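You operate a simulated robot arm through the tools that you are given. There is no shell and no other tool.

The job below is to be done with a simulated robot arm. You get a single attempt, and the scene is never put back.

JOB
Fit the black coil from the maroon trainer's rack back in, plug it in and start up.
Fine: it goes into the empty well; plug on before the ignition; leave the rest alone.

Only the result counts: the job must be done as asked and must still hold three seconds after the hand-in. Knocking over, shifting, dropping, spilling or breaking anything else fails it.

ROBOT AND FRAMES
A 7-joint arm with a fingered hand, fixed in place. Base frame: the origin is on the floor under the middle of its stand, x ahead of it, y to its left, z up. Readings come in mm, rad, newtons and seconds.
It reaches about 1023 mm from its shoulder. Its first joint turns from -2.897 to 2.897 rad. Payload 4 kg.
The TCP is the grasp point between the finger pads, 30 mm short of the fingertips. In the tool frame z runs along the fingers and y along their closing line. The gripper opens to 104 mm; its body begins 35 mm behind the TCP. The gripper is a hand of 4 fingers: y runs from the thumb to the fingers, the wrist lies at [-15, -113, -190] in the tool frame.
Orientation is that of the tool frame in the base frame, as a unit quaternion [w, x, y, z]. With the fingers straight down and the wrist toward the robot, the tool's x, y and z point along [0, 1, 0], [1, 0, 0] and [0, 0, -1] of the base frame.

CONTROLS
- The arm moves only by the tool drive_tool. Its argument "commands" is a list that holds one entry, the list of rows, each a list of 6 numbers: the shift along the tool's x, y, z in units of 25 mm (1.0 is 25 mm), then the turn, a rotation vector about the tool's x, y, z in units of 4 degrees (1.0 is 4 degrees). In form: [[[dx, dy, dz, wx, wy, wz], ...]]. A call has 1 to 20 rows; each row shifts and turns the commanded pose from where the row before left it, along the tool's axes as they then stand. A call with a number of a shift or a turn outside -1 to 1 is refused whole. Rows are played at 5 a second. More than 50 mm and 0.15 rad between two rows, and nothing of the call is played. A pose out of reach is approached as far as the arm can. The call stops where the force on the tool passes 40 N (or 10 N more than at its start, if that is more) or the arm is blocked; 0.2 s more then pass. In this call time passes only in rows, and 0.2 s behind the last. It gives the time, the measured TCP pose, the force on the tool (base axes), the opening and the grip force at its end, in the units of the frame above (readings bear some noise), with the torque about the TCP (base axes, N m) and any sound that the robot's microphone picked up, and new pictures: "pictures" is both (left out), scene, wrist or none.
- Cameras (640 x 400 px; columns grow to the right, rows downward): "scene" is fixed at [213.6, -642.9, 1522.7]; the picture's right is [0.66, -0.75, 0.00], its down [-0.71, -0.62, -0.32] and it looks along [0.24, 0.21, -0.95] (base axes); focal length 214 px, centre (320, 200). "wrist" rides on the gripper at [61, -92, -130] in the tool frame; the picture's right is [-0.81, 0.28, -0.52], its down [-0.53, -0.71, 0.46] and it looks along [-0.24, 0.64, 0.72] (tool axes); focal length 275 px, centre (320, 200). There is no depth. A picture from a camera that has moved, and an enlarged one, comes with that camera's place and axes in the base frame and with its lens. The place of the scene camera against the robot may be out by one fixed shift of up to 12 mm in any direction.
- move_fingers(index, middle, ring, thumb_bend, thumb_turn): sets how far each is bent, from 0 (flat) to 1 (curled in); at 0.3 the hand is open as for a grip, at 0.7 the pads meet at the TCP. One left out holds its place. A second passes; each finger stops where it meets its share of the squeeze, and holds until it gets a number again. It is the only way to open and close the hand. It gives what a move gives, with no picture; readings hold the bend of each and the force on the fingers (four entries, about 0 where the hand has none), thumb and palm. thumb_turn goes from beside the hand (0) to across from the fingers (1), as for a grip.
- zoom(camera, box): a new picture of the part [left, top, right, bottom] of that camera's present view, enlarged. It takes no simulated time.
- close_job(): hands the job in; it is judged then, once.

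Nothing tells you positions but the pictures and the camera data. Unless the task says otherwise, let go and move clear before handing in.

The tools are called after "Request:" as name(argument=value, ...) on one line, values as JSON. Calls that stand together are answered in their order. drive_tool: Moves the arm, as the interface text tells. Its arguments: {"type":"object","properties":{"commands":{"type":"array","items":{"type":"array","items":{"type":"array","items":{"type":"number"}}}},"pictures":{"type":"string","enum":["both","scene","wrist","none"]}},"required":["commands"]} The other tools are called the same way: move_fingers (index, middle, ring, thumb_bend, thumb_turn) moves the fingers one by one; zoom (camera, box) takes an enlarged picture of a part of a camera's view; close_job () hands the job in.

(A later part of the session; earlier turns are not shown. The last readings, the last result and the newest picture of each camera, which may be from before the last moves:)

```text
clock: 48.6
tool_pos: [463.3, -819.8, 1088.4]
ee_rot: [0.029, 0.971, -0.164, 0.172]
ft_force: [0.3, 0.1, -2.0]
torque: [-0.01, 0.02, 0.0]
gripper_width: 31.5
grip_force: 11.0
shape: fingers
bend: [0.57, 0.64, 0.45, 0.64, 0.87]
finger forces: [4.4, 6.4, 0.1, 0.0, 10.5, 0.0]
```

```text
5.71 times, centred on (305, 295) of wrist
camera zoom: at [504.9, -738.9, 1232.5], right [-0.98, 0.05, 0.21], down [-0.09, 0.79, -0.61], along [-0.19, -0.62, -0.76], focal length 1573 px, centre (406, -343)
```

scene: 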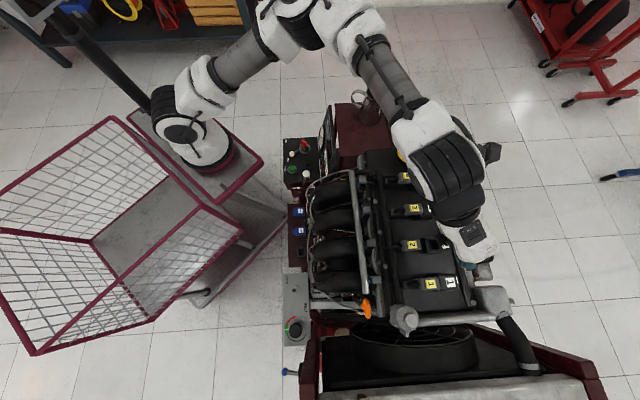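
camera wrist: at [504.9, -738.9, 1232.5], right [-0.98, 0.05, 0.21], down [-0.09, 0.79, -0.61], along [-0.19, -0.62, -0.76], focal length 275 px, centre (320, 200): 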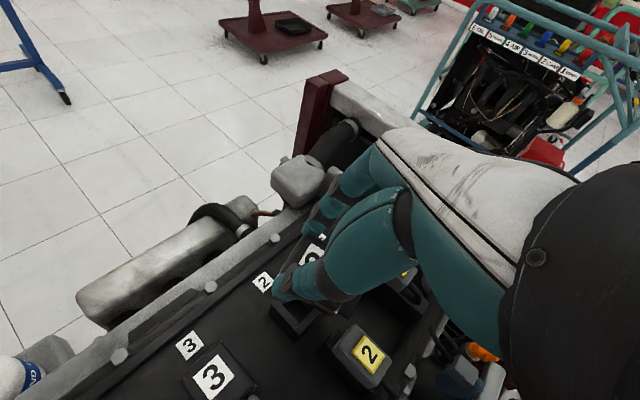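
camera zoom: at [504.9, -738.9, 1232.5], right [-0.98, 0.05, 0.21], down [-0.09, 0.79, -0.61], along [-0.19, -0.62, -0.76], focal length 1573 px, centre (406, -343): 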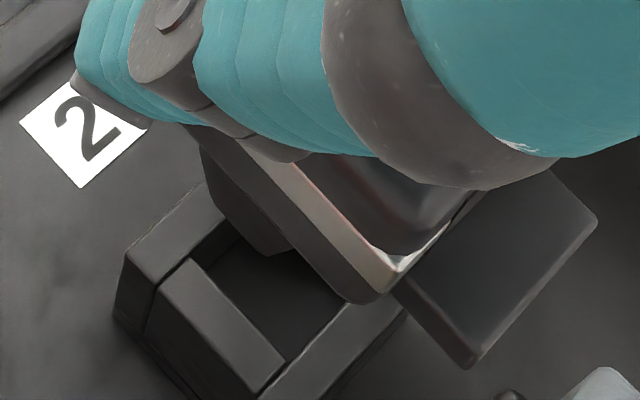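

The stem and tab are now clearly visible just above the well. I'll get one more zoom including the whole well rim for an exact offset.

Request:
zoom(camera="wrist", box=[255, 270, 335, 350])

```text
5.00 times, centred on (295, 310) of wrist
camera zoom: at [504.9, -738.9, 1232.5], right [-0.98, 0.05, 0.21], down [-0.09, 0.79, -0.61], along [-0.19, -0.62, -0.76], focal length 1376 px, centre (445, -350)
```

zoom: 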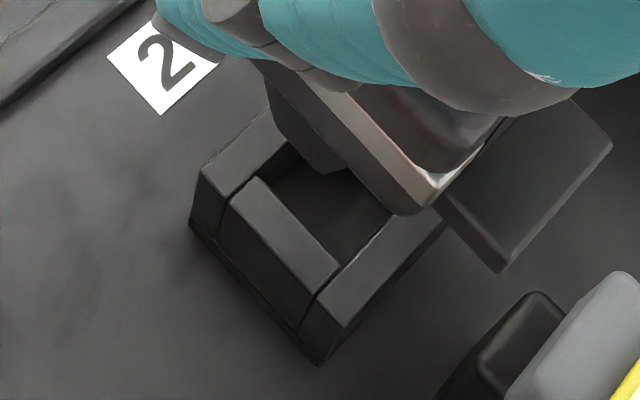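

The geometry is clear now: the stem is about 45 mm long with its tip roughly 27 mm above the well rim. The coil sits about 6 mm to the +v side and needs about 3° of counter-turn, so I'll apply those corrections and come down 12 mm.

Request:
drive_tool(commands=[[[0, 0, 0, 0.257, 0, -0.705], [-0.207, 0.144, -0.075, 0, 0, 0], [-0.082, 0, 0.226, 0, 0, 0], [-0.082, 0, 0.226, 0, 0, 0], [0, 0, 0, 0, 0, 0]]], pictures="wrist")

Request:
zoom(camera="wrist", box=[255, 270, 335, 350])

Request:
zoom(camera="wrist", box=[270, 225, 330, 285])

```text
clock: 49.8
tool_pos: [456.3, -823.3, 1078.4]
ee_rot: [0.024, 0.975, -0.139, 0.172]
ft_force: [0.2, 0.7, -1.9]
torque: [-0.02, 0.02, 0.0]
gripper_width: 31.5
grip_force: 10.7
shape: fingers
bend: [0.57, 0.64, 0.45, 0.64, 0.87]
finger forces: [4.3, 6.4, 0.1, 0.0, 10.4, 0.0]
camera wrist: at [494.0, -739.4, 1222.2], right [-0.98, 0.0, 0.21], down [-0.13, 0.78, -0.61], along [-0.16, -0.62, -0.76], focal length 275 px, centre (320, 200)
```

wrist: 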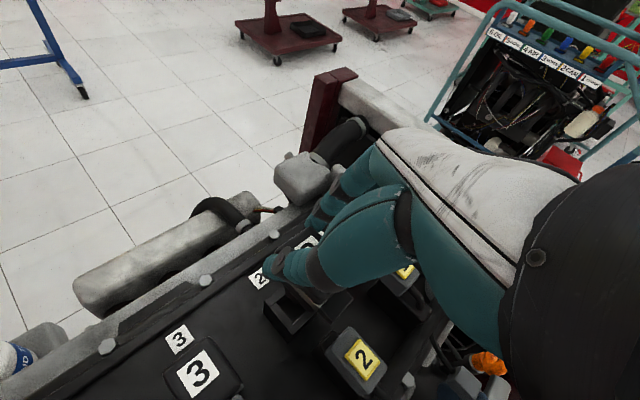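

```text
5.00 times, centred on (295, 310) of wrist
camera zoom: at [494.0, -739.4, 1222.2], right [-0.98, 0.0, 0.21], down [-0.13, 0.78, -0.61], along [-0.16, -0.62, -0.76], focal length 1376 px, centre (445, -350)
```

zoom: 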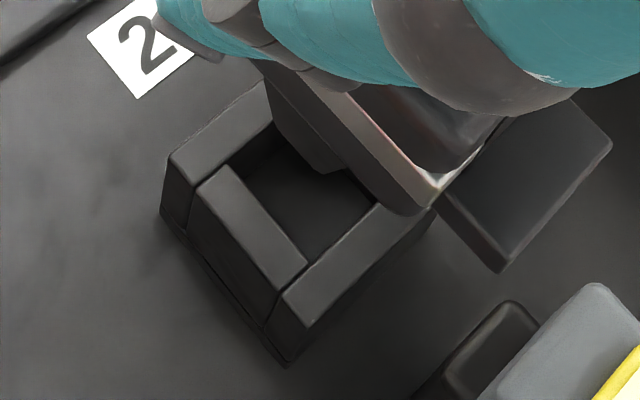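

```text
6.67 times, centred on (300, 255) of wrist
camera zoom: at [494.0, -739.4, 1222.2], right [-0.98, 0.0, 0.21], down [-0.13, 0.78, -0.61], along [-0.16, -0.62, -0.76], focal length 1835 px, centre (453, -167)
```

zoom: 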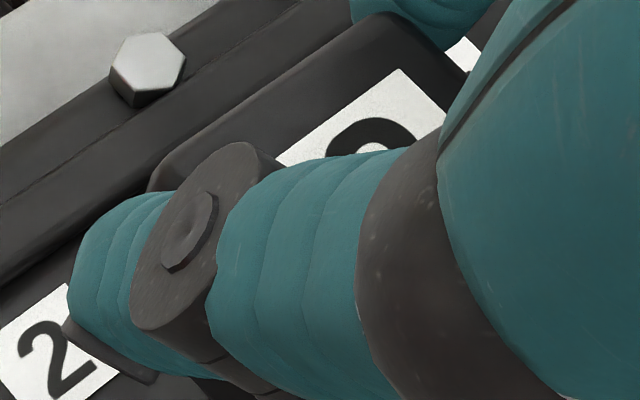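

The coil is now centred over the well within about 1 mm, and its yaw matches to within a degree. I'll lower it 24 mm so the stem enters, watching the force.

Request:
drive_tool(commands=[[[-0.082, 0, 0.226, 0, 0, 0], [-0.082, 0, 0.226, 0, 0, 0], [-0.082, 0, 0.226, 0, 0, 0], [-0.082, 0, 0.226, 0, 0, 0], [0, 0, 0, 0, 0, 0]]], pictures="wrist")

Request:
zoom(camera="wrist", box=[255, 270, 335, 350])

```text
clock: 51.0
tool_pos: [457.6, -822.9, 1053.3]
ee_rot: [0.024, 0.975, -0.138, 0.172]
ft_force: [-0.1, 0.6, -1.8]
torque: [-0.01, -0.01, -0.01]
gripper_width: 31.5
grip_force: 10.9
shape: fingers
bend: [0.57, 0.64, 0.45, 0.64, 0.87]
finger forces: [4.3, 6.5, 0.1, 0.1, 10.5, 0.1]
camera wrist: at [494.2, -739.3, 1196.6], right [-0.98, 0.0, 0.21], down [-0.13, 0.78, -0.61], along [-0.16, -0.63, -0.76], focal length 275 px, centre (320, 200)
```

wrist: 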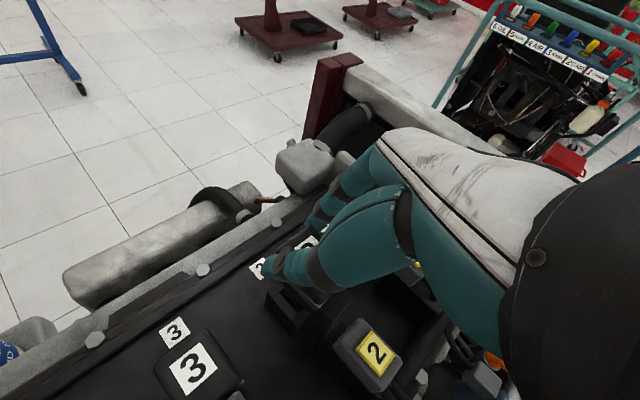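

```text
5.00 times, centred on (295, 310) of wrist
camera zoom: at [494.2, -739.3, 1196.6], right [-0.98, 0.0, 0.21], down [-0.13, 0.78, -0.61], along [-0.16, -0.63, -0.76], focal length 1376 px, centre (445, -350)
```

zoom: 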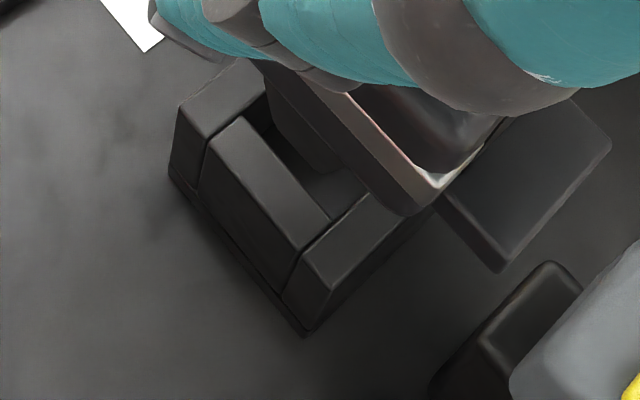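

The stem tip is at the mouth with no contact force and the alignment is holding within 1 mm. I'll continue down.

Request:
drive_tool(commands=[[[-0.102, -0.03, 0.226, 0, 0, 0], [-0.082, 0, 0.226, 0, 0, 0], [-0.082, 0, 0.226, 0, 0, 0], [0, 0, 0, 0, 0, 0]]], pictures="wrist")

Request:
zoom(camera="wrist", box=[255, 260, 335, 340])

```text
clock: 52.0
tool_pos: [456.0, -821.5, 1035.2]
ee_rot: [0.024, 0.975, -0.139, 0.172]
ft_force: [-0.9, 0.2, -1.5]
torque: [-0.02, 0.0, -0.02]
gripper_width: 31.7
grip_force: 10.5
shape: fingers
bend: [0.57, 0.64, 0.45, 0.64, 0.87]
finger forces: [4.3, 6.3, 0.0, 0.0, 10.4, 0.0]
camera wrist: at [493.2, -739.4, 1178.6], right [-0.98, 0.0, 0.21], down [-0.13, 0.78, -0.61], along [-0.16, -0.63, -0.76], focal length 275 px, centre (320, 200)
```

wrist: 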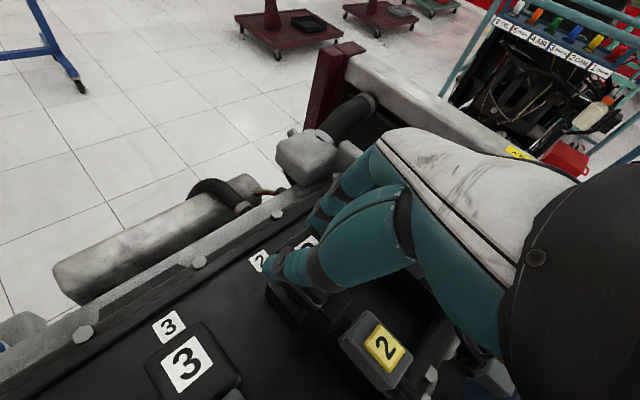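

```text
5.00 times, centred on (295, 300) of wrist
camera zoom: at [493.2, -739.4, 1178.6], right [-0.98, 0.0, 0.21], down [-0.13, 0.78, -0.61], along [-0.16, -0.63, -0.76], focal length 1376 px, centre (445, -300)
```

zoom: 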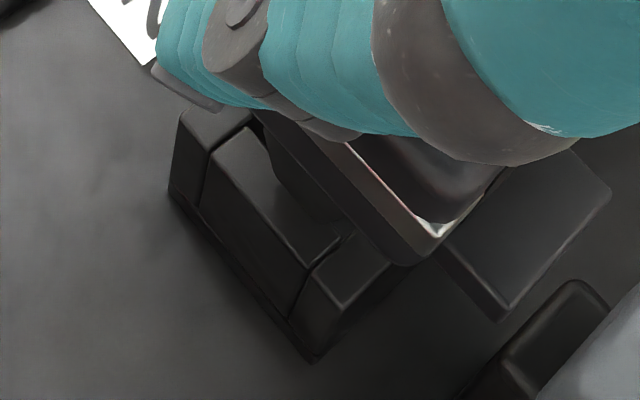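

The stem is inside the well with no contact force, and the tab is clear of the plug. I'll lower in small steps until the head seats.

Request:
drive_tool(commands=[[[-0.068, 0, 0.188, 0, 0, 0], [-0.068, 0, 0.188, 0, 0, 0], [0, 0, 0, 0, 0, 0]]], pictures="wrist")

Request:
zoom(camera="wrist", box=[255, 260, 335, 340])

```text
clock: 52.8
tool_pos: [456.2, -824.3, 1026.9]
ee_rot: [0.026, 0.975, -0.138, 0.173]
ft_force: [-1.2, -3.5, 10.5]
torque: [-0.14, -0.12, -0.01]
gripper_width: 31.5
grip_force: 12.0
shape: fingers
bend: [0.56, 0.64, 0.45, 0.66, 0.86]
finger forces: [5.9, 7.2, 0.0, 0.0, 11.8, 0.0]
camera wrist: at [493.2, -740.1, 1170.2], right [-0.98, 0.0, 0.21], down [-0.13, 0.78, -0.61], along [-0.16, -0.63, -0.76], focal length 275 px, centre (320, 200)
```

wrist: 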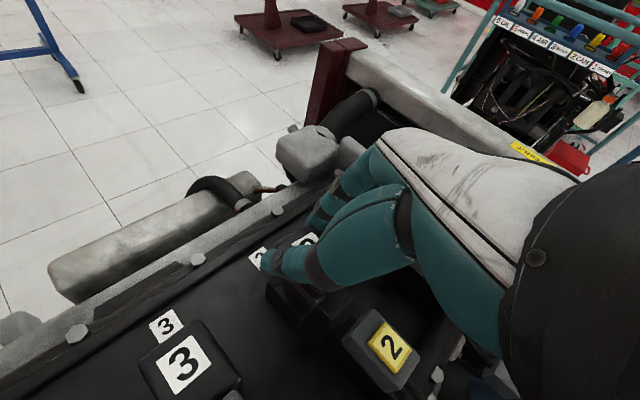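

```text
5.00 times, centred on (295, 300) of wrist
camera zoom: at [493.2, -740.1, 1170.2], right [-0.98, 0.0, 0.21], down [-0.13, 0.78, -0.61], along [-0.16, -0.63, -0.76], focal length 1376 px, centre (445, -300)
```

zoom: 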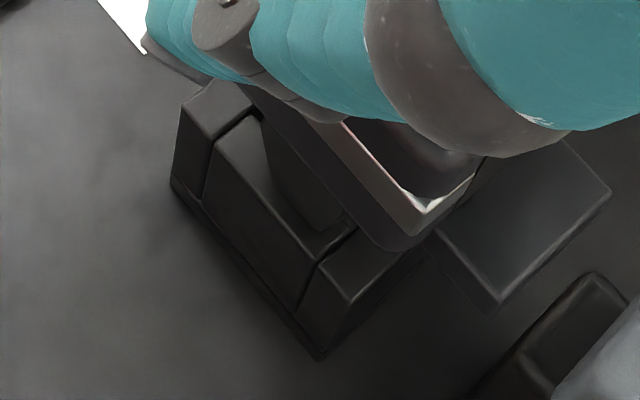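

I feel about 10 N of resistance, with a side push toward -u, so the stem is probably rubbing the near (+u) wall before the head seats. I'll back off 8 mm and look at the coil's pose in the hand.

Request:
drive_tool(commands=[[[0.055, 0, -0.15, 0, 0, 0], [0.055, 0, -0.15, 0, 0, 0], [0, 0, 0, 0, 0, 0]]], pictures="wrist")

Request:
zoom(camera="wrist", box=[255, 260, 335, 340])

Request:
zoom(camera="wrist", box=[270, 225, 330, 285])

Request:
zoom(camera="scene", box=[400, 210, 480, 280])

```text
clock: 53.6
tool_pos: [456.6, -821.7, 1033.9]
ee_rot: [0.024, 0.975, -0.138, 0.171]
ft_force: [-0.2, 0.3, -2.4]
torque: [-0.02, -0.02, 0.01]
gripper_width: 31.7
grip_force: 11.7
shape: fingers
bend: [0.56, 0.64, 0.45, 0.65, 0.86]
finger forces: [5.2, 6.6, 0.0, 0.0, 11.5, 0.1]
camera wrist: at [493.9, -738.7, 1175.8], right [-0.98, 0.0, 0.21], down [-0.13, 0.78, -0.61], along [-0.16, -0.62, -0.76], focal length 275 px, centre (320, 200)
```

wrist: 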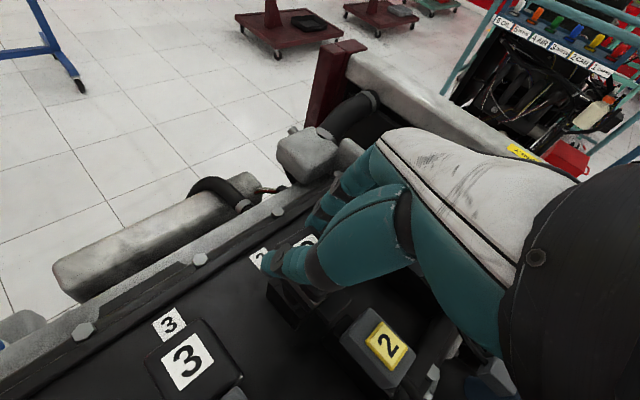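

```text
5.00 times, centred on (295, 300) of wrist
camera zoom: at [493.9, -738.7, 1175.8], right [-0.98, 0.0, 0.21], down [-0.13, 0.78, -0.61], along [-0.16, -0.62, -0.76], focal length 1376 px, centre (445, -300)
```

zoom: 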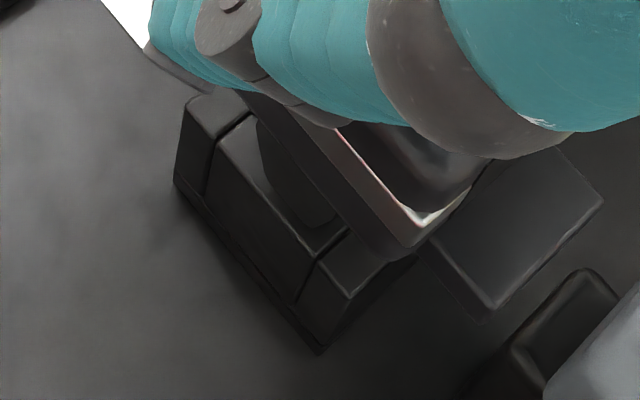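

```text
6.67 times, centred on (300, 255) of wrist
camera zoom: at [493.9, -738.7, 1175.8], right [-0.98, 0.0, 0.21], down [-0.13, 0.78, -0.61], along [-0.16, -0.62, -0.76], focal length 1835 px, centre (453, -167)
```

zoom: 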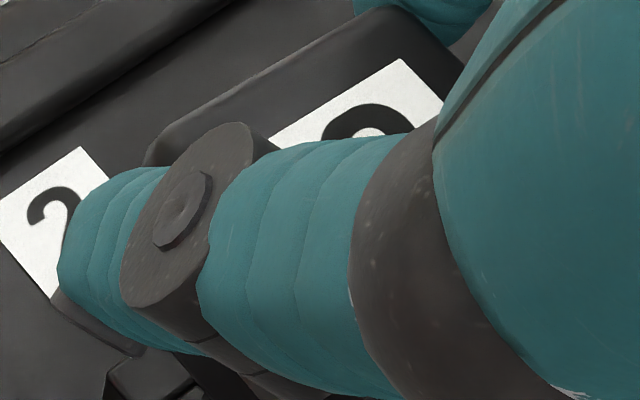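

```text
5.71 times, centred on (440, 245) of scene
camera zoom: at [213.6, -642.9, 1522.7], right [0.66, -0.75, 0.0], down [-0.71, -0.62, -0.32], along [0.24, 0.21, -0.95], focal length 1226 px, centre (-366, -57)
```

zoom: 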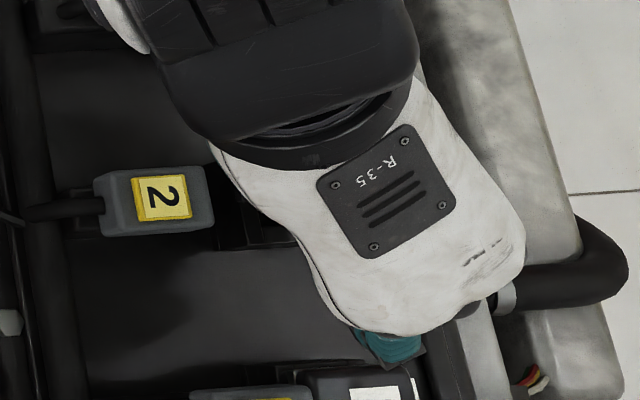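

The coil is still well held, about 12 mm short of seating, with its stem tip at what looks like a narrower bore. I'll shift 1.7 mm away from the rubbing wall and feel downward again in small steps.

Request:
drive_tool(commands=[[[0, 0.066, 0, 0, 0, 0], [-0.041, 0, 0.113, 0, 0, 0], [-0.041, 0, 0.113, 0, 0, 0], [0, 0, 0, 0, 0, 0]]], pictures="none")

```text
clock: 54.6
tool_pos: [456.7, -824.2, 1028.8]
ee_rot: [0.025, 0.975, -0.138, 0.173]
ft_force: [0.1, -1.0, 5.1]
torque: [-0.05, -0.14, 0.0]
gripper_width: 31.5
grip_force: 11.7
shape: fingers
bend: [0.56, 0.64, 0.45, 0.65, 0.86]
finger forces: [5.5, 6.2, 0.1, 0.0, 11.7, 0.1]
```

There is light contact again at the same depth. I'll look closely at the state here.

Request:
zoom(camera="wrist", box=[265, 265, 325, 325])

Request:
zoom(camera="wrist", box=[130, 250, 330, 390])

Request:
zoom(camera="scene", box=[425, 225, 455, 255])

```text
6.67 times, centred on (295, 295) of wrist
camera zoom: at [493.8, -739.8, 1171.4], right [-0.98, 0.0, 0.21], down [-0.13, 0.78, -0.61], along [-0.16, -0.63, -0.76], focal length 1835 px, centre (487, -433)
```

zoom: 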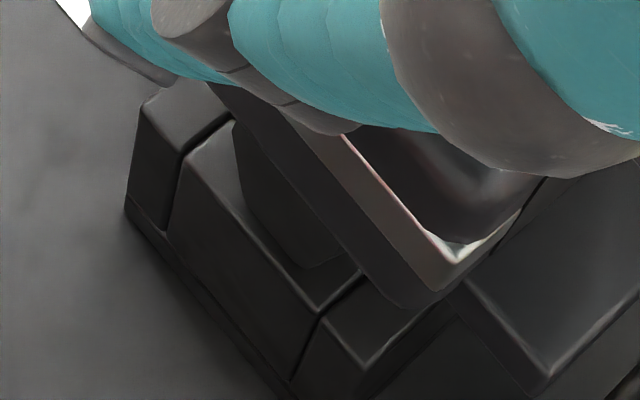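

```text
2.86 times, centred on (230, 320) of wrist
camera zoom: at [493.8, -739.8, 1171.4], right [-0.98, 0.0, 0.21], down [-0.13, 0.78, -0.61], along [-0.16, -0.63, -0.76], focal length 786 px, centre (577, -143)
```

zoom: 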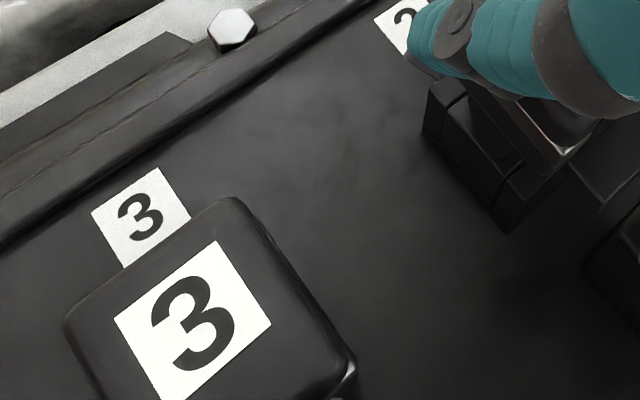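

```text
13.33 times, centred on (440, 240) of scene
camera zoom: at [213.6, -642.9, 1522.7], right [0.66, -0.75, 0.0], down [-0.71, -0.62, -0.32], along [0.24, 0.21, -0.95], focal length 2860 px, centre (-1280, -333)
```

zoom: 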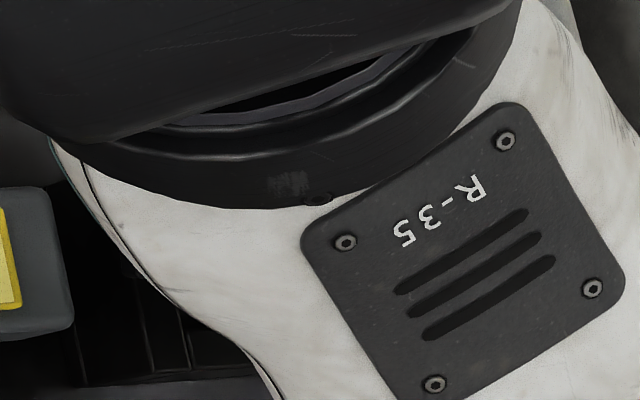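

The zoom shows the stem tip resting on the near bar of the well rather than entering the hole, so the coil must hang slightly tilted or off-centre in the fingertips. I'll lift clear and inspect the coil closely before correcting.

Request:
drive_tool(commands=[[[0.137, 0, -0.376, 0, 0, 0], [0.137, 0, -0.376, 0, 0, 0], [0.137, 0, -0.376, 0, 0, 0], [0.137, 0, -0.376, 0, 0, 0], [0, 0, 0, 0, 0, 0]]], pictures="none")

Request:
zoom(camera="wrist", box=[270, 230, 350, 310])

Request:
zoom(camera="wrist", box=[275, 265, 325, 315])

```text
clock: 55.8
tool_pos: [456.8, -824.8, 1065.7]
ee_rot: [0.024, 0.975, -0.138, 0.172]
ft_force: [-0.1, -0.1, -1.0]
torque: [-0.02, -0.02, 0.01]
gripper_width: 31.8
grip_force: 11.6
shape: fingers
bend: [0.56, 0.64, 0.45, 0.65, 0.86]
finger forces: [5.3, 6.6, 0.0, 0.0, 11.7, 0.0]
```

```text
5.00 times, centred on (310, 270) of wrist
camera zoom: at [493.1, -741.2, 1209.7], right [-0.98, 0.0, 0.21], down [-0.13, 0.78, -0.61], along [-0.16, -0.62, -0.76], focal length 1376 px, centre (370, -150)
```

zoom: 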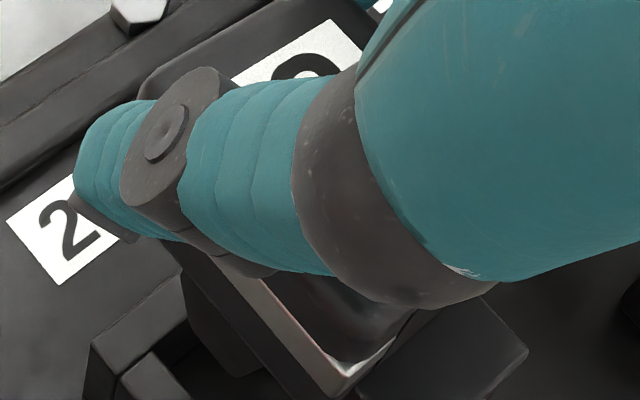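

```text
8.00 times, centred on (300, 290) of wrist
camera zoom: at [493.1, -741.2, 1209.7], right [-0.98, 0.0, 0.21], down [-0.13, 0.78, -0.61], along [-0.16, -0.62, -0.76], focal length 2202 px, centre (480, -520)
```

zoom: 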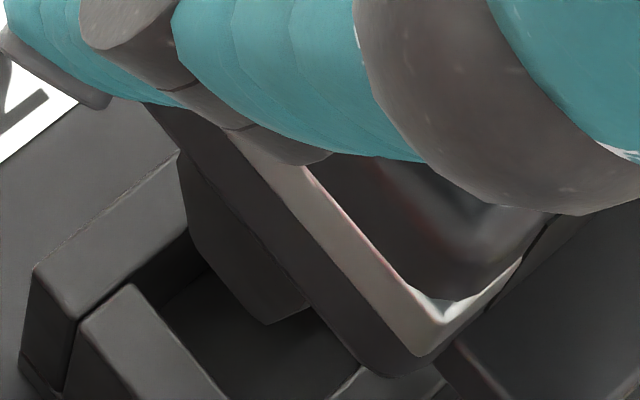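

The hand view alone can't settle how the coil hangs, so I'll raise it and carry it back to where the fixed camera also sees it from another side.

Request:
drive_tool(commands=[[[0.308, 0, -0.846, 0, 0, 0], [0.308, 0, -0.846, 0, 0, 0], [-0.815, -0.71, -0.297, 0, 0, 0], [-0.815, -0.71, -0.297, 0, 0, 0], [-0.815, -0.71, -0.297, 0, 0, 0], [-0.815, -0.71, -0.297, 0, 0, 0], [-0.815, -0.71, -0.297, 0, 0, 0], [-0.815, -0.71, -0.297, 0, 0, 0], [-0.815, -0.71, -0.297, 0, 0, 0], [-0.815, -0.71, -0.297, 0, 0, 0]]], pictures="scene")

Request:
zoom(camera="scene", box=[330, 170, 430, 260])

```text
clock: 58.0
tool_pos: [330.0, -637.2, 1108.1]
ee_rot: [0.024, 0.975, -0.138, 0.172]
ft_force: [0.2, -0.4, -2.3]
torque: [0.03, 0.03, 0.01]
gripper_width: 31.6
grip_force: 12.4
shape: fingers
bend: [0.56, 0.64, 0.45, 0.65, 0.86]
finger forces: [5.2, 6.6, 0.0, 0.0, 11.5, 0.0]
```

scene: 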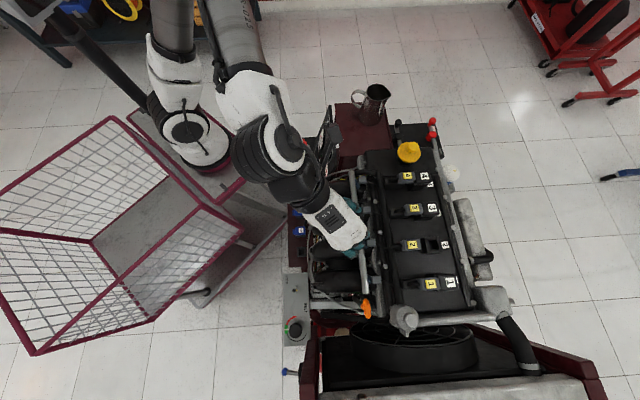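

```text
4.44 times, centred on (380, 215) of scene
camera zoom: at [213.6, -642.9, 1522.7], right [0.66, -0.75, 0.0], down [-0.71, -0.62, -0.32], along [0.24, 0.21, -0.95], focal length 953 px, centre (53, 133)
```

zoom: 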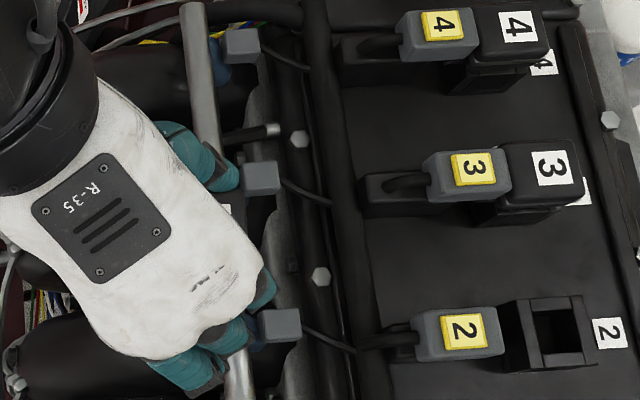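

The hand hides the coil from here; it needs to be further to the camera's other side. I'll shift another 180 mm that way.

Request:
drive_tool(commands=[[[-0.846, 0, -0.308, 0, 0, 0], [-0.846, 0, -0.308, 0, 0, 0], [-0.846, 0, -0.308, 0, 0, 0], [-0.846, 0, -0.308, 0, 0, 0], [-0.846, 0, -0.308, 0, 0, 0], [-0.846, 0, -0.308, 0, 0, 0], [-0.846, 0, -0.308, 0, 0, 0], [-0.846, 0, -0.308, 0, 0, 0]]], pictures="scene")

Request:
zoom(camera="scene", box=[220, 190, 340, 310])

```text
clock: 59.8
tool_pos: [156.3, -586.9, 1109.0]
ee_rot: [0.024, 0.975, -0.137, 0.172]
ft_force: [-0.5, 1.2, -2.1]
torque: [0.0, 0.05, 0.0]
gripper_width: 31.6
grip_force: 11.8
shape: fingers
bend: [0.56, 0.64, 0.45, 0.65, 0.86]
finger forces: [5.1, 6.6, 0.0, 0.0, 11.5, 0.0]
```

scene: 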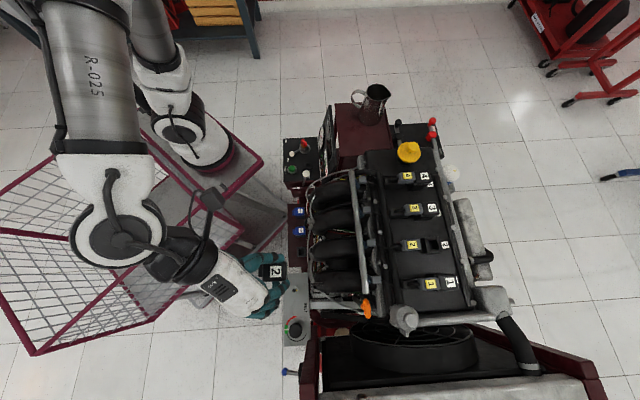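

```text
3.33 times, centred on (280, 250) of scene
camera zoom: at [213.6, -642.9, 1522.7], right [0.66, -0.75, 0.0], down [-0.71, -0.62, -0.32], along [0.24, 0.21, -0.95], focal length 715 px, centre (453, 33)
```

zoom: 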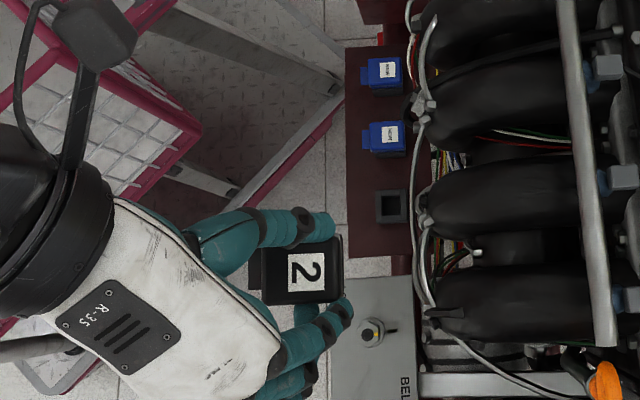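

Now the coil is in plain view of the fixed camera. I'll zoom in from both cameras.

Request:
zoom(camera="scene", box=[258, 258, 290, 284])

Request:
zoom(camera="wrist", box=[265, 225, 355, 315])

```text
15.38 times, centred on (274, 271) of scene
camera zoom: at [213.6, -642.9, 1522.7], right [0.66, -0.75, 0.0], down [-0.71, -0.62, -0.32], along [0.24, 0.21, -0.95], focal length 3300 px, centre (1028, -892)
```

zoom: 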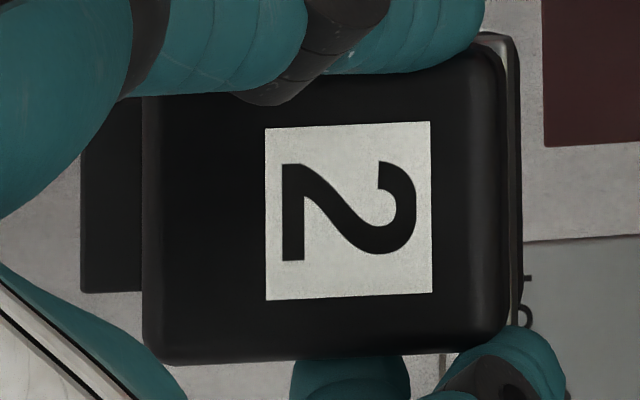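

```text
4.44 times, centred on (310, 270) of wrist
camera zoom: at [193.9, -503.2, 1252.8], right [-0.98, -0.01, 0.21], down [-0.13, 0.78, -0.61], along [-0.16, -0.63, -0.76], focal length 1224 px, centre (364, -111)
```

zoom: 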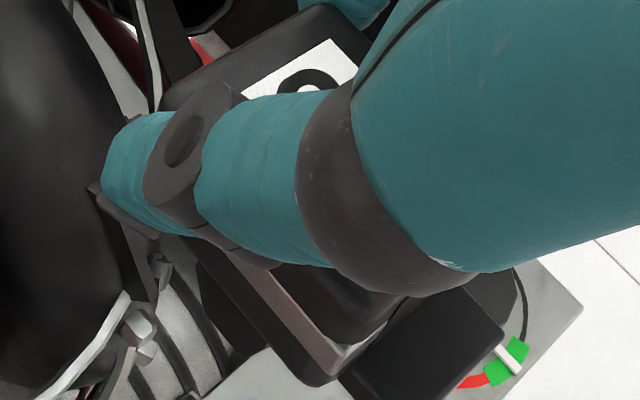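

The fixed camera shows the yaw is right to about 1°, but the label's skew says the coil leans about 9°, with its stem swung toward the thumb side. I'll rotate the hand about the trainer's cross axis to stand the coil upright and re-measure here.

Request:
drive_tool(commands=[[[0, 0, 0, -0.618, -0.36, -0.225], [0, 0, 0, -0.618, -0.36, -0.225], [0, 0, 0, -0.618, -0.36, -0.225], [0, 0, 0, 0.085, 0, -0.235], [0, 0, 0, 0, 0, 0]]], pictures="scene")

Request:
zoom(camera="scene", box=[258, 258, 290, 284])

Request:
zoom(camera="wrist", box=[265, 245, 335, 315])

```text
clock: 61.0
tool_pos: [157.2, -588.7, 1110.7]
ee_rot: [0.083, 0.982, -0.118, 0.125]
ft_force: [-0.1, 0.5, -0.9]
torque: [-0.02, 0.02, -0.01]
gripper_width: 31.5
grip_force: 12.1
shape: fingers
bend: [0.56, 0.64, 0.45, 0.65, 0.86]
finger forces: [4.9, 6.6, 0.1, 0.0, 11.6, 0.0]
```

scene: 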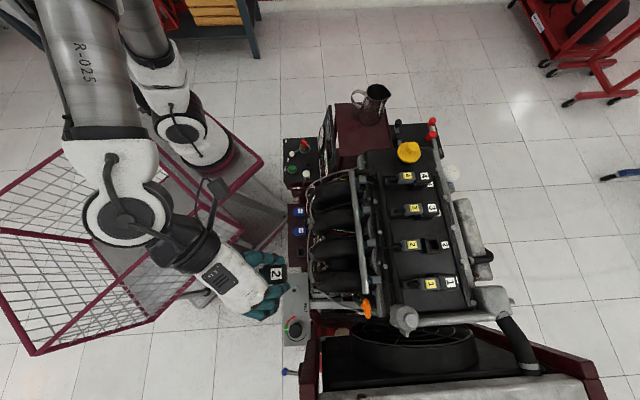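

```text
15.38 times, centred on (274, 271) of scene
camera zoom: at [213.6, -642.9, 1522.7], right [0.66, -0.75, 0.0], down [-0.71, -0.62, -0.32], along [0.24, 0.21, -0.95], focal length 3300 px, centre (1028, -892)
```

zoom: 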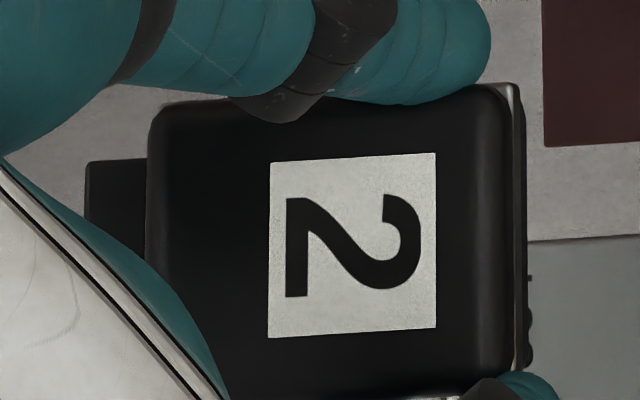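

```text
5.71 times, centred on (300, 280) of wrist
camera zoom: at [206.8, -489.5, 1239.9], right [-0.95, 0.01, 0.32], down [-0.22, 0.71, -0.67], along [-0.23, -0.71, -0.67], focal length 1573 px, centre (434, -257)
```

zoom: 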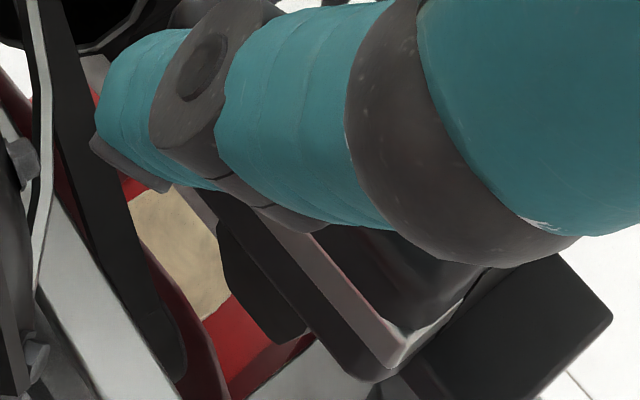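

Now the label's shape matches an upright coil (lean about 1°, yaw under 1°), and all features agree: stem tip 67 mm and flange 32 mm below the grasp point. I'll carry it back over the well at z 1110.

Request:
drive_tool(commands=[[[0.829, 0.382, 0.284, 0, 0, 0], [0.829, 0.382, 0.284, 0, 0, 0], [0.829, 0.382, 0.284, 0, 0, 0], [0.829, 0.382, 0.284, 0, 0, 0], [0.829, 0.382, 0.284, 0, 0, 0], [0.829, 0.382, 0.284, 0, 0, 0], [0.829, 0.382, 0.284, 0, 0, 0], [0.829, 0.382, 0.284, 0, 0, 0], [0.829, 0.382, 0.284, 0, 0, 0], [0.829, 0.382, 0.284, 0, 0, 0], [0.829, 0.382, 0.284, 0, 0, 0], [0.829, 0.382, 0.284, 0, 0, 0], [0.829, 0.382, 0.284, 0, 0, 0], [0.829, 0.382, 0.284, 0, 0, 0], [0.829, 0.382, 0.284, 0, 0, 0], [0.829, 0.382, 0.284, 0, 0, 0]]], pictures="wrist")

Request:
zoom(camera="wrist", box=[250, 245, 340, 335])

```text
clock: 64.4
tool_pos: [455.8, -829.1, 1111.9]
ee_rot: [0.085, 0.982, -0.117, 0.124]
ft_force: [-0.7, -0.6, -1.7]
torque: [0.02, -0.01, -0.01]
gripper_width: 31.6
grip_force: 12.0
shape: fingers
bend: [0.56, 0.64, 0.45, 0.65, 0.86]
finger forces: [4.8, 6.7, 0.1, 0.0, 11.5, 0.1]
camera wrist: at [506.6, -729.8, 1240.8], right [-0.95, 0.01, 0.32], down [-0.22, 0.71, -0.67], along [-0.23, -0.71, -0.67], focal length 275 px, centre (320, 200)
```

wrist: 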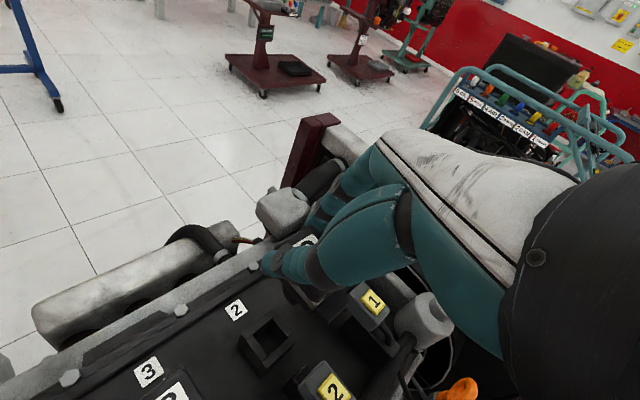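

```text
4.44 times, centred on (295, 290) of wrist
camera zoom: at [506.6, -729.8, 1240.8], right [-0.95, 0.01, 0.32], down [-0.22, 0.71, -0.67], along [-0.23, -0.71, -0.67], focal length 1224 px, centre (431, -200)
```

zoom: 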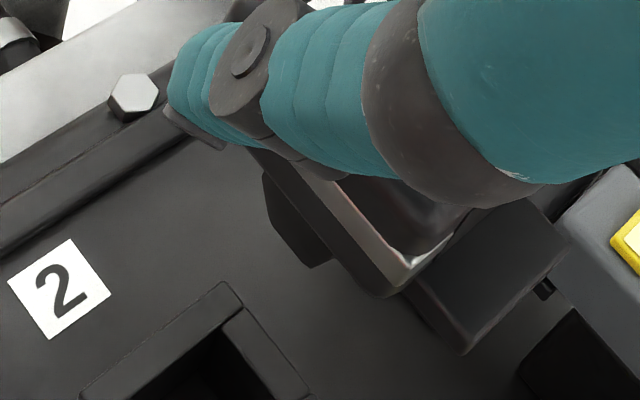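

I'm back over the well, with a clear view of the stem against the cover. I'll zoom on the well rim to compute the offset.

Request:
zoom(camera="wrist", box=[215, 285, 315, 385])

Request:
zoom(camera="wrist", box=[265, 255, 335, 325])

```text
4.00 times, centred on (265, 335) of wrist
camera zoom: at [506.6, -729.8, 1240.8], right [-0.95, 0.01, 0.32], down [-0.22, 0.71, -0.67], along [-0.23, -0.71, -0.67], focal length 1101 px, centre (540, -340)
```

zoom: 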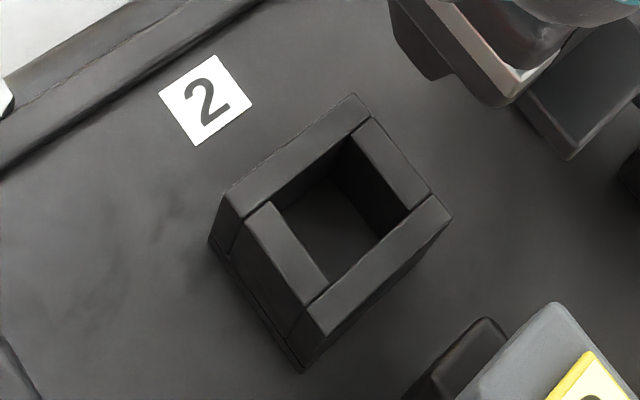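

```text
5.71 times, centred on (300, 290) of wrist
camera zoom: at [506.6, -729.8, 1240.8], right [-0.95, 0.01, 0.32], down [-0.22, 0.71, -0.67], along [-0.23, -0.71, -0.67], focal length 1573 px, centre (434, -314)
```

zoom: 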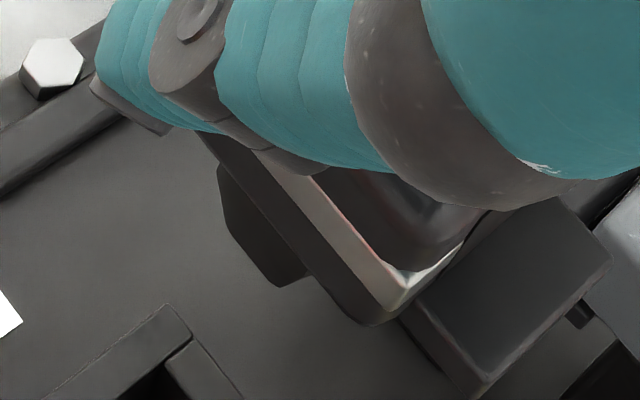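

The well rim now measures square to my axes, and the coil needs about 5 mm toward +u and 1.5 mm toward -v. I'll apply that while descending to about 10 mm above the rim.

Request:
drive_tool(commands=[[[-0.193, -0.174, 0.761, 0, 0, 0], [-0.193, -0.174, 0.761, 0, 0, 0], [-0.193, -0.174, 0.761, 0, 0, 0], [0, 0, 0, 0, 0, 0]]], pictures="none")

Request:
zoom(camera="wrist", box=[250, 270, 330, 350])

Request:
zoom(camera="wrist", box=[270, 275, 310, 315])

```text
clock: 65.4
tool_pos: [458.1, -825.2, 1049.3]
ee_rot: [0.084, 0.981, -0.119, 0.125]
ft_force: [-0.2, 0.2, -1.2]
torque: [0.02, -0.02, -0.04]
gripper_width: 31.7
grip_force: 11.3
shape: fingers
bend: [0.56, 0.64, 0.45, 0.65, 0.86]
finger forces: [4.8, 6.7, 0.1, 0.0, 11.5, 0.1]
```

```text
5.00 times, centred on (290, 310) of wrist
camera zoom: at [508.8, -726.9, 1178.4], right [-0.95, 0.01, 0.32], down [-0.22, 0.71, -0.67], along [-0.23, -0.71, -0.67], focal length 1376 px, centre (470, -350)
```

zoom: 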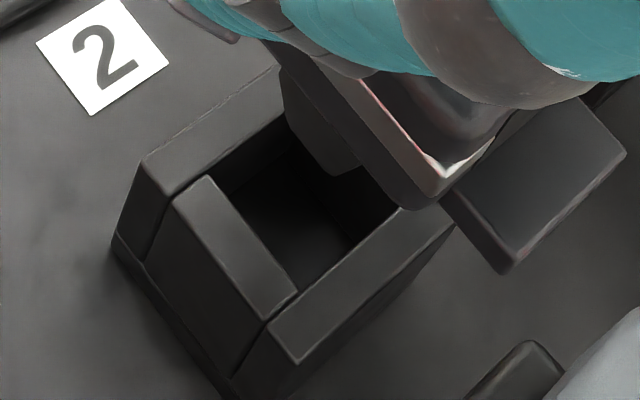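

```text
10.00 times, centred on (290, 295) of wrist
camera zoom: at [508.8, -726.9, 1178.4], right [-0.95, 0.01, 0.32], down [-0.22, 0.71, -0.67], along [-0.23, -0.71, -0.67], focal length 2753 px, centre (620, -750)
```

zoom: 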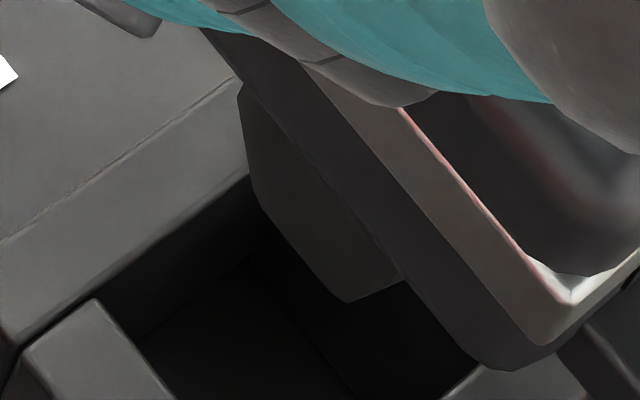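

The stem tip now lies inside the hole outline with several millimetres of clearance all round. I'll lower 30 mm straight down and watch for contact.

Request:
drive_tool(commands=[[[-0.0848, -0.0427, 0.306, 0, 0, 0], [-0.0848, -0.0427, 0.306, 0, 0, 0], [-0.0848, -0.0427, 0.306, 0, 0, 0], [-0.0795, -0.04, 0.287, 0, 0, 0], [0, 0, 0, 0, 0, 0]]], pictures="none")

Request:
zoom(camera="wrist", box=[255, 265, 335, 345])

```text
clock: 66.6
tool_pos: [457.8, -823.9, 1019.7]
ee_rot: [0.084, 0.982, -0.118, 0.125]
ft_force: [-0.3, -0.2, -2.4]
torque: [-0.03, 0.04, 0.05]
gripper_width: 31.6
grip_force: 11.5
shape: fingers
bend: [0.56, 0.64, 0.45, 0.65, 0.86]
finger forces: [4.8, 6.6, 0.0, 0.1, 11.5, 0.0]
```

```text
5.00 times, centred on (295, 305) of wrist
camera zoom: at [507.9, -725.1, 1148.6], right [-0.95, 0.01, 0.32], down [-0.22, 0.71, -0.67], along [-0.23, -0.71, -0.67], focal length 1376 px, centre (445, -325)
```

zoom: 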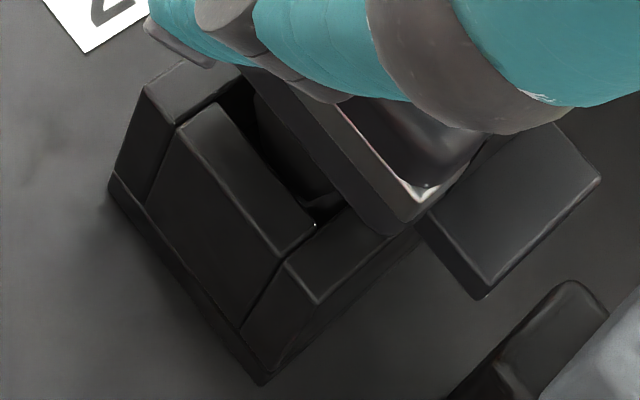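

No contact this time: the stem has gone into the hole below the earlier stopping height. I'll continue down in small steps.

Request:
drive_tool(commands=[[[-0.053, -0.0267, 0.191, 0, 0, 0], [-0.053, -0.0267, 0.191, 0, 0, 0], [-0.0265, -0.0133, 0.0956, 0, 0, 0], [0, 0, 0, 0, 0, 0]]], pictures="none")

Request:
zoom(camera="wrist", box=[255, 265, 335, 345])

```text
clock: 67.6
tool_pos: [455.9, -825.0, 1006.6]
ee_rot: [0.084, 0.982, -0.118, 0.125]
ft_force: [-0.2, 1.0, -1.9]
torque: [0.0, -0.03, 0.0]
gripper_width: 31.4
grip_force: 11.1
shape: fingers
bend: [0.56, 0.64, 0.45, 0.65, 0.86]
finger forces: [4.8, 6.8, 0.0, 0.1, 11.5, 0.0]
```

```text
5.00 times, centred on (295, 305) of wrist
camera zoom: at [506.8, -724.6, 1136.0], right [-0.95, 0.01, 0.32], down [-0.22, 0.71, -0.67], along [-0.23, -0.71, -0.67], focal length 1376 px, centre (445, -325)
```

zoom: 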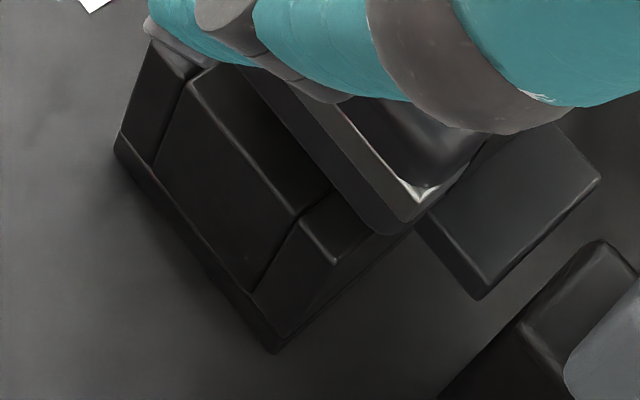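

The flange is now just above the rim with still no force. I'll ease down in 2–3 mm steps until it touches.

Request:
drive_tool(commands=[[[-0.0318, -0.016, 0.1148, 0, 0, 0], [-0.0212, -0.0107, 0.0765, 0, 0, 0], [0, 0, 0, 0, 0, 0]]], pictures="none")

Request:
zoom(camera="wrist", box=[255, 265, 335, 345])

```text
clock: 68.4
tool_pos: [456.3, -823.2, 1002.6]
ee_rot: [0.084, 0.982, -0.118, 0.124]
ft_force: [0.8, -0.3, -2.0]
torque: [-0.02, -0.03, 0.02]
gripper_width: 31.7
grip_force: 11.7
shape: fingers
bend: [0.56, 0.64, 0.45, 0.65, 0.86]
finger forces: [4.9, 6.7, 0.1, 0.0, 11.5, 0.0]
```

```text
5.00 times, centred on (295, 305) of wrist
camera zoom: at [507.8, -723.9, 1131.1], right [-0.95, 0.01, 0.32], down [-0.22, 0.71, -0.67], along [-0.23, -0.71, -0.67], focal length 1376 px, centre (445, -325)
```

zoom: 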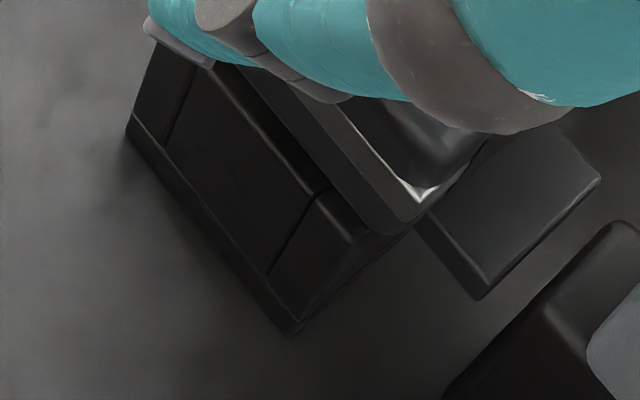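

Flange and rim are almost together. I'll continue gently.

Request:
drive_tool(commands=[[[-0.0212, -0.0107, 0.0765, 0, 0, 0], [-0.0212, -0.0107, 0.0765, 0, 0, 0], [0, 0, 0, 0, 0, 0]]], pictures="none")

Request:
zoom(camera="wrist", box=[255, 255, 335, 335])

```text
clock: 69.2
tool_pos: [457.8, -822.7, 999.7]
ee_rot: [0.086, 0.981, -0.118, 0.126]
ft_force: [1.3, -1.7, 14.5]
torque: [-0.18, -0.24, 0.06]
gripper_width: 31.4
grip_force: 12.6
shape: fingers
bend: [0.56, 0.64, 0.45, 0.66, 0.86]
finger forces: [4.7, 7.6, 0.0, 0.0, 12.4, 0.0]
```

```text
5.00 times, centred on (295, 295) of wrist
camera zoom: at [508.1, -724.4, 1127.8], right [-0.95, 0.01, 0.32], down [-0.22, 0.7, -0.68], along [-0.23, -0.71, -0.67], focal length 1376 px, centre (445, -275)
```

zoom: 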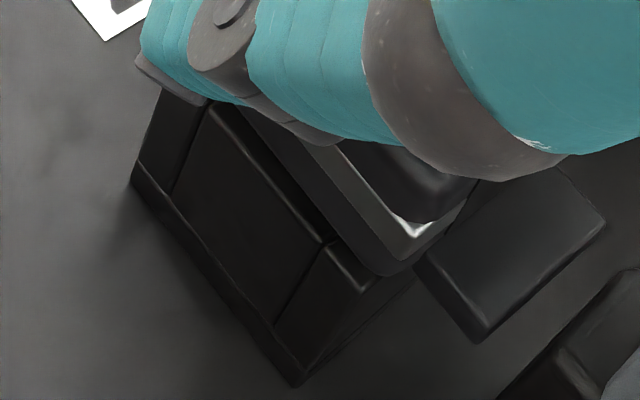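

The head has seated on the rim at about 14 N of downward contact. I'll relax the push a little, then open the fingers and look.

Request:
drive_tool(commands=[[[0.01, 0.005, -0.038, 0, 0, 0], [0, 0, 0, 0, 0, 0]]], pictures="none")

Request:
move_fingers(index=0.45, middle=0.45, thumb_bend=0.5)

Request:
zoom(camera="wrist", box=[235, 225, 355, 345])

```text
clock: 69.8
tool_pos: [455.7, -823.5, 999.0]
ee_rot: [0.086, 0.981, -0.118, 0.125]
ft_force: [2.0, -0.7, 14.0]
torque: [-0.16, -0.22, 0.09]
gripper_width: 31.7
grip_force: 12.3
shape: fingers
bend: [0.56, 0.64, 0.45, 0.66, 0.85]
finger forces: [4.7, 7.2, 0.0, 0.0, 12.6, 0.1]
```

```text
clock: 70.8
tool_pos: [456.5, -823.0, 998.2]
ee_rot: [0.084, 0.981, -0.118, 0.126]
ft_force: [-0.2, 0.0, -0.8]
torque: [0.0, 0.0, -0.02]
gripper_width: 59.9
grip_force: 0.1
shape: fingers
bend: [0.45, 0.45, 0.45, 0.5, 0.88]
finger forces: [0.1, 0.0, 0.0, 0.0, 0.0, 0.0]
```

```text
3.33 times, centred on (295, 285) of wrist
camera zoom: at [507.5, -724.4, 1127.5], right [-0.95, 0.01, 0.32], down [-0.22, 0.71, -0.67], along [-0.23, -0.71, -0.67], focal length 918 px, centre (403, -83)
```

zoom: 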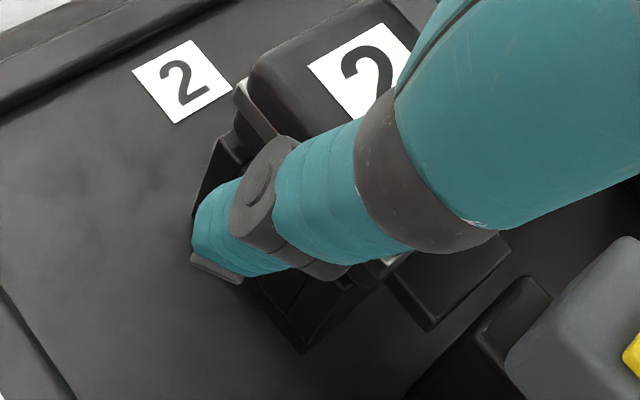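

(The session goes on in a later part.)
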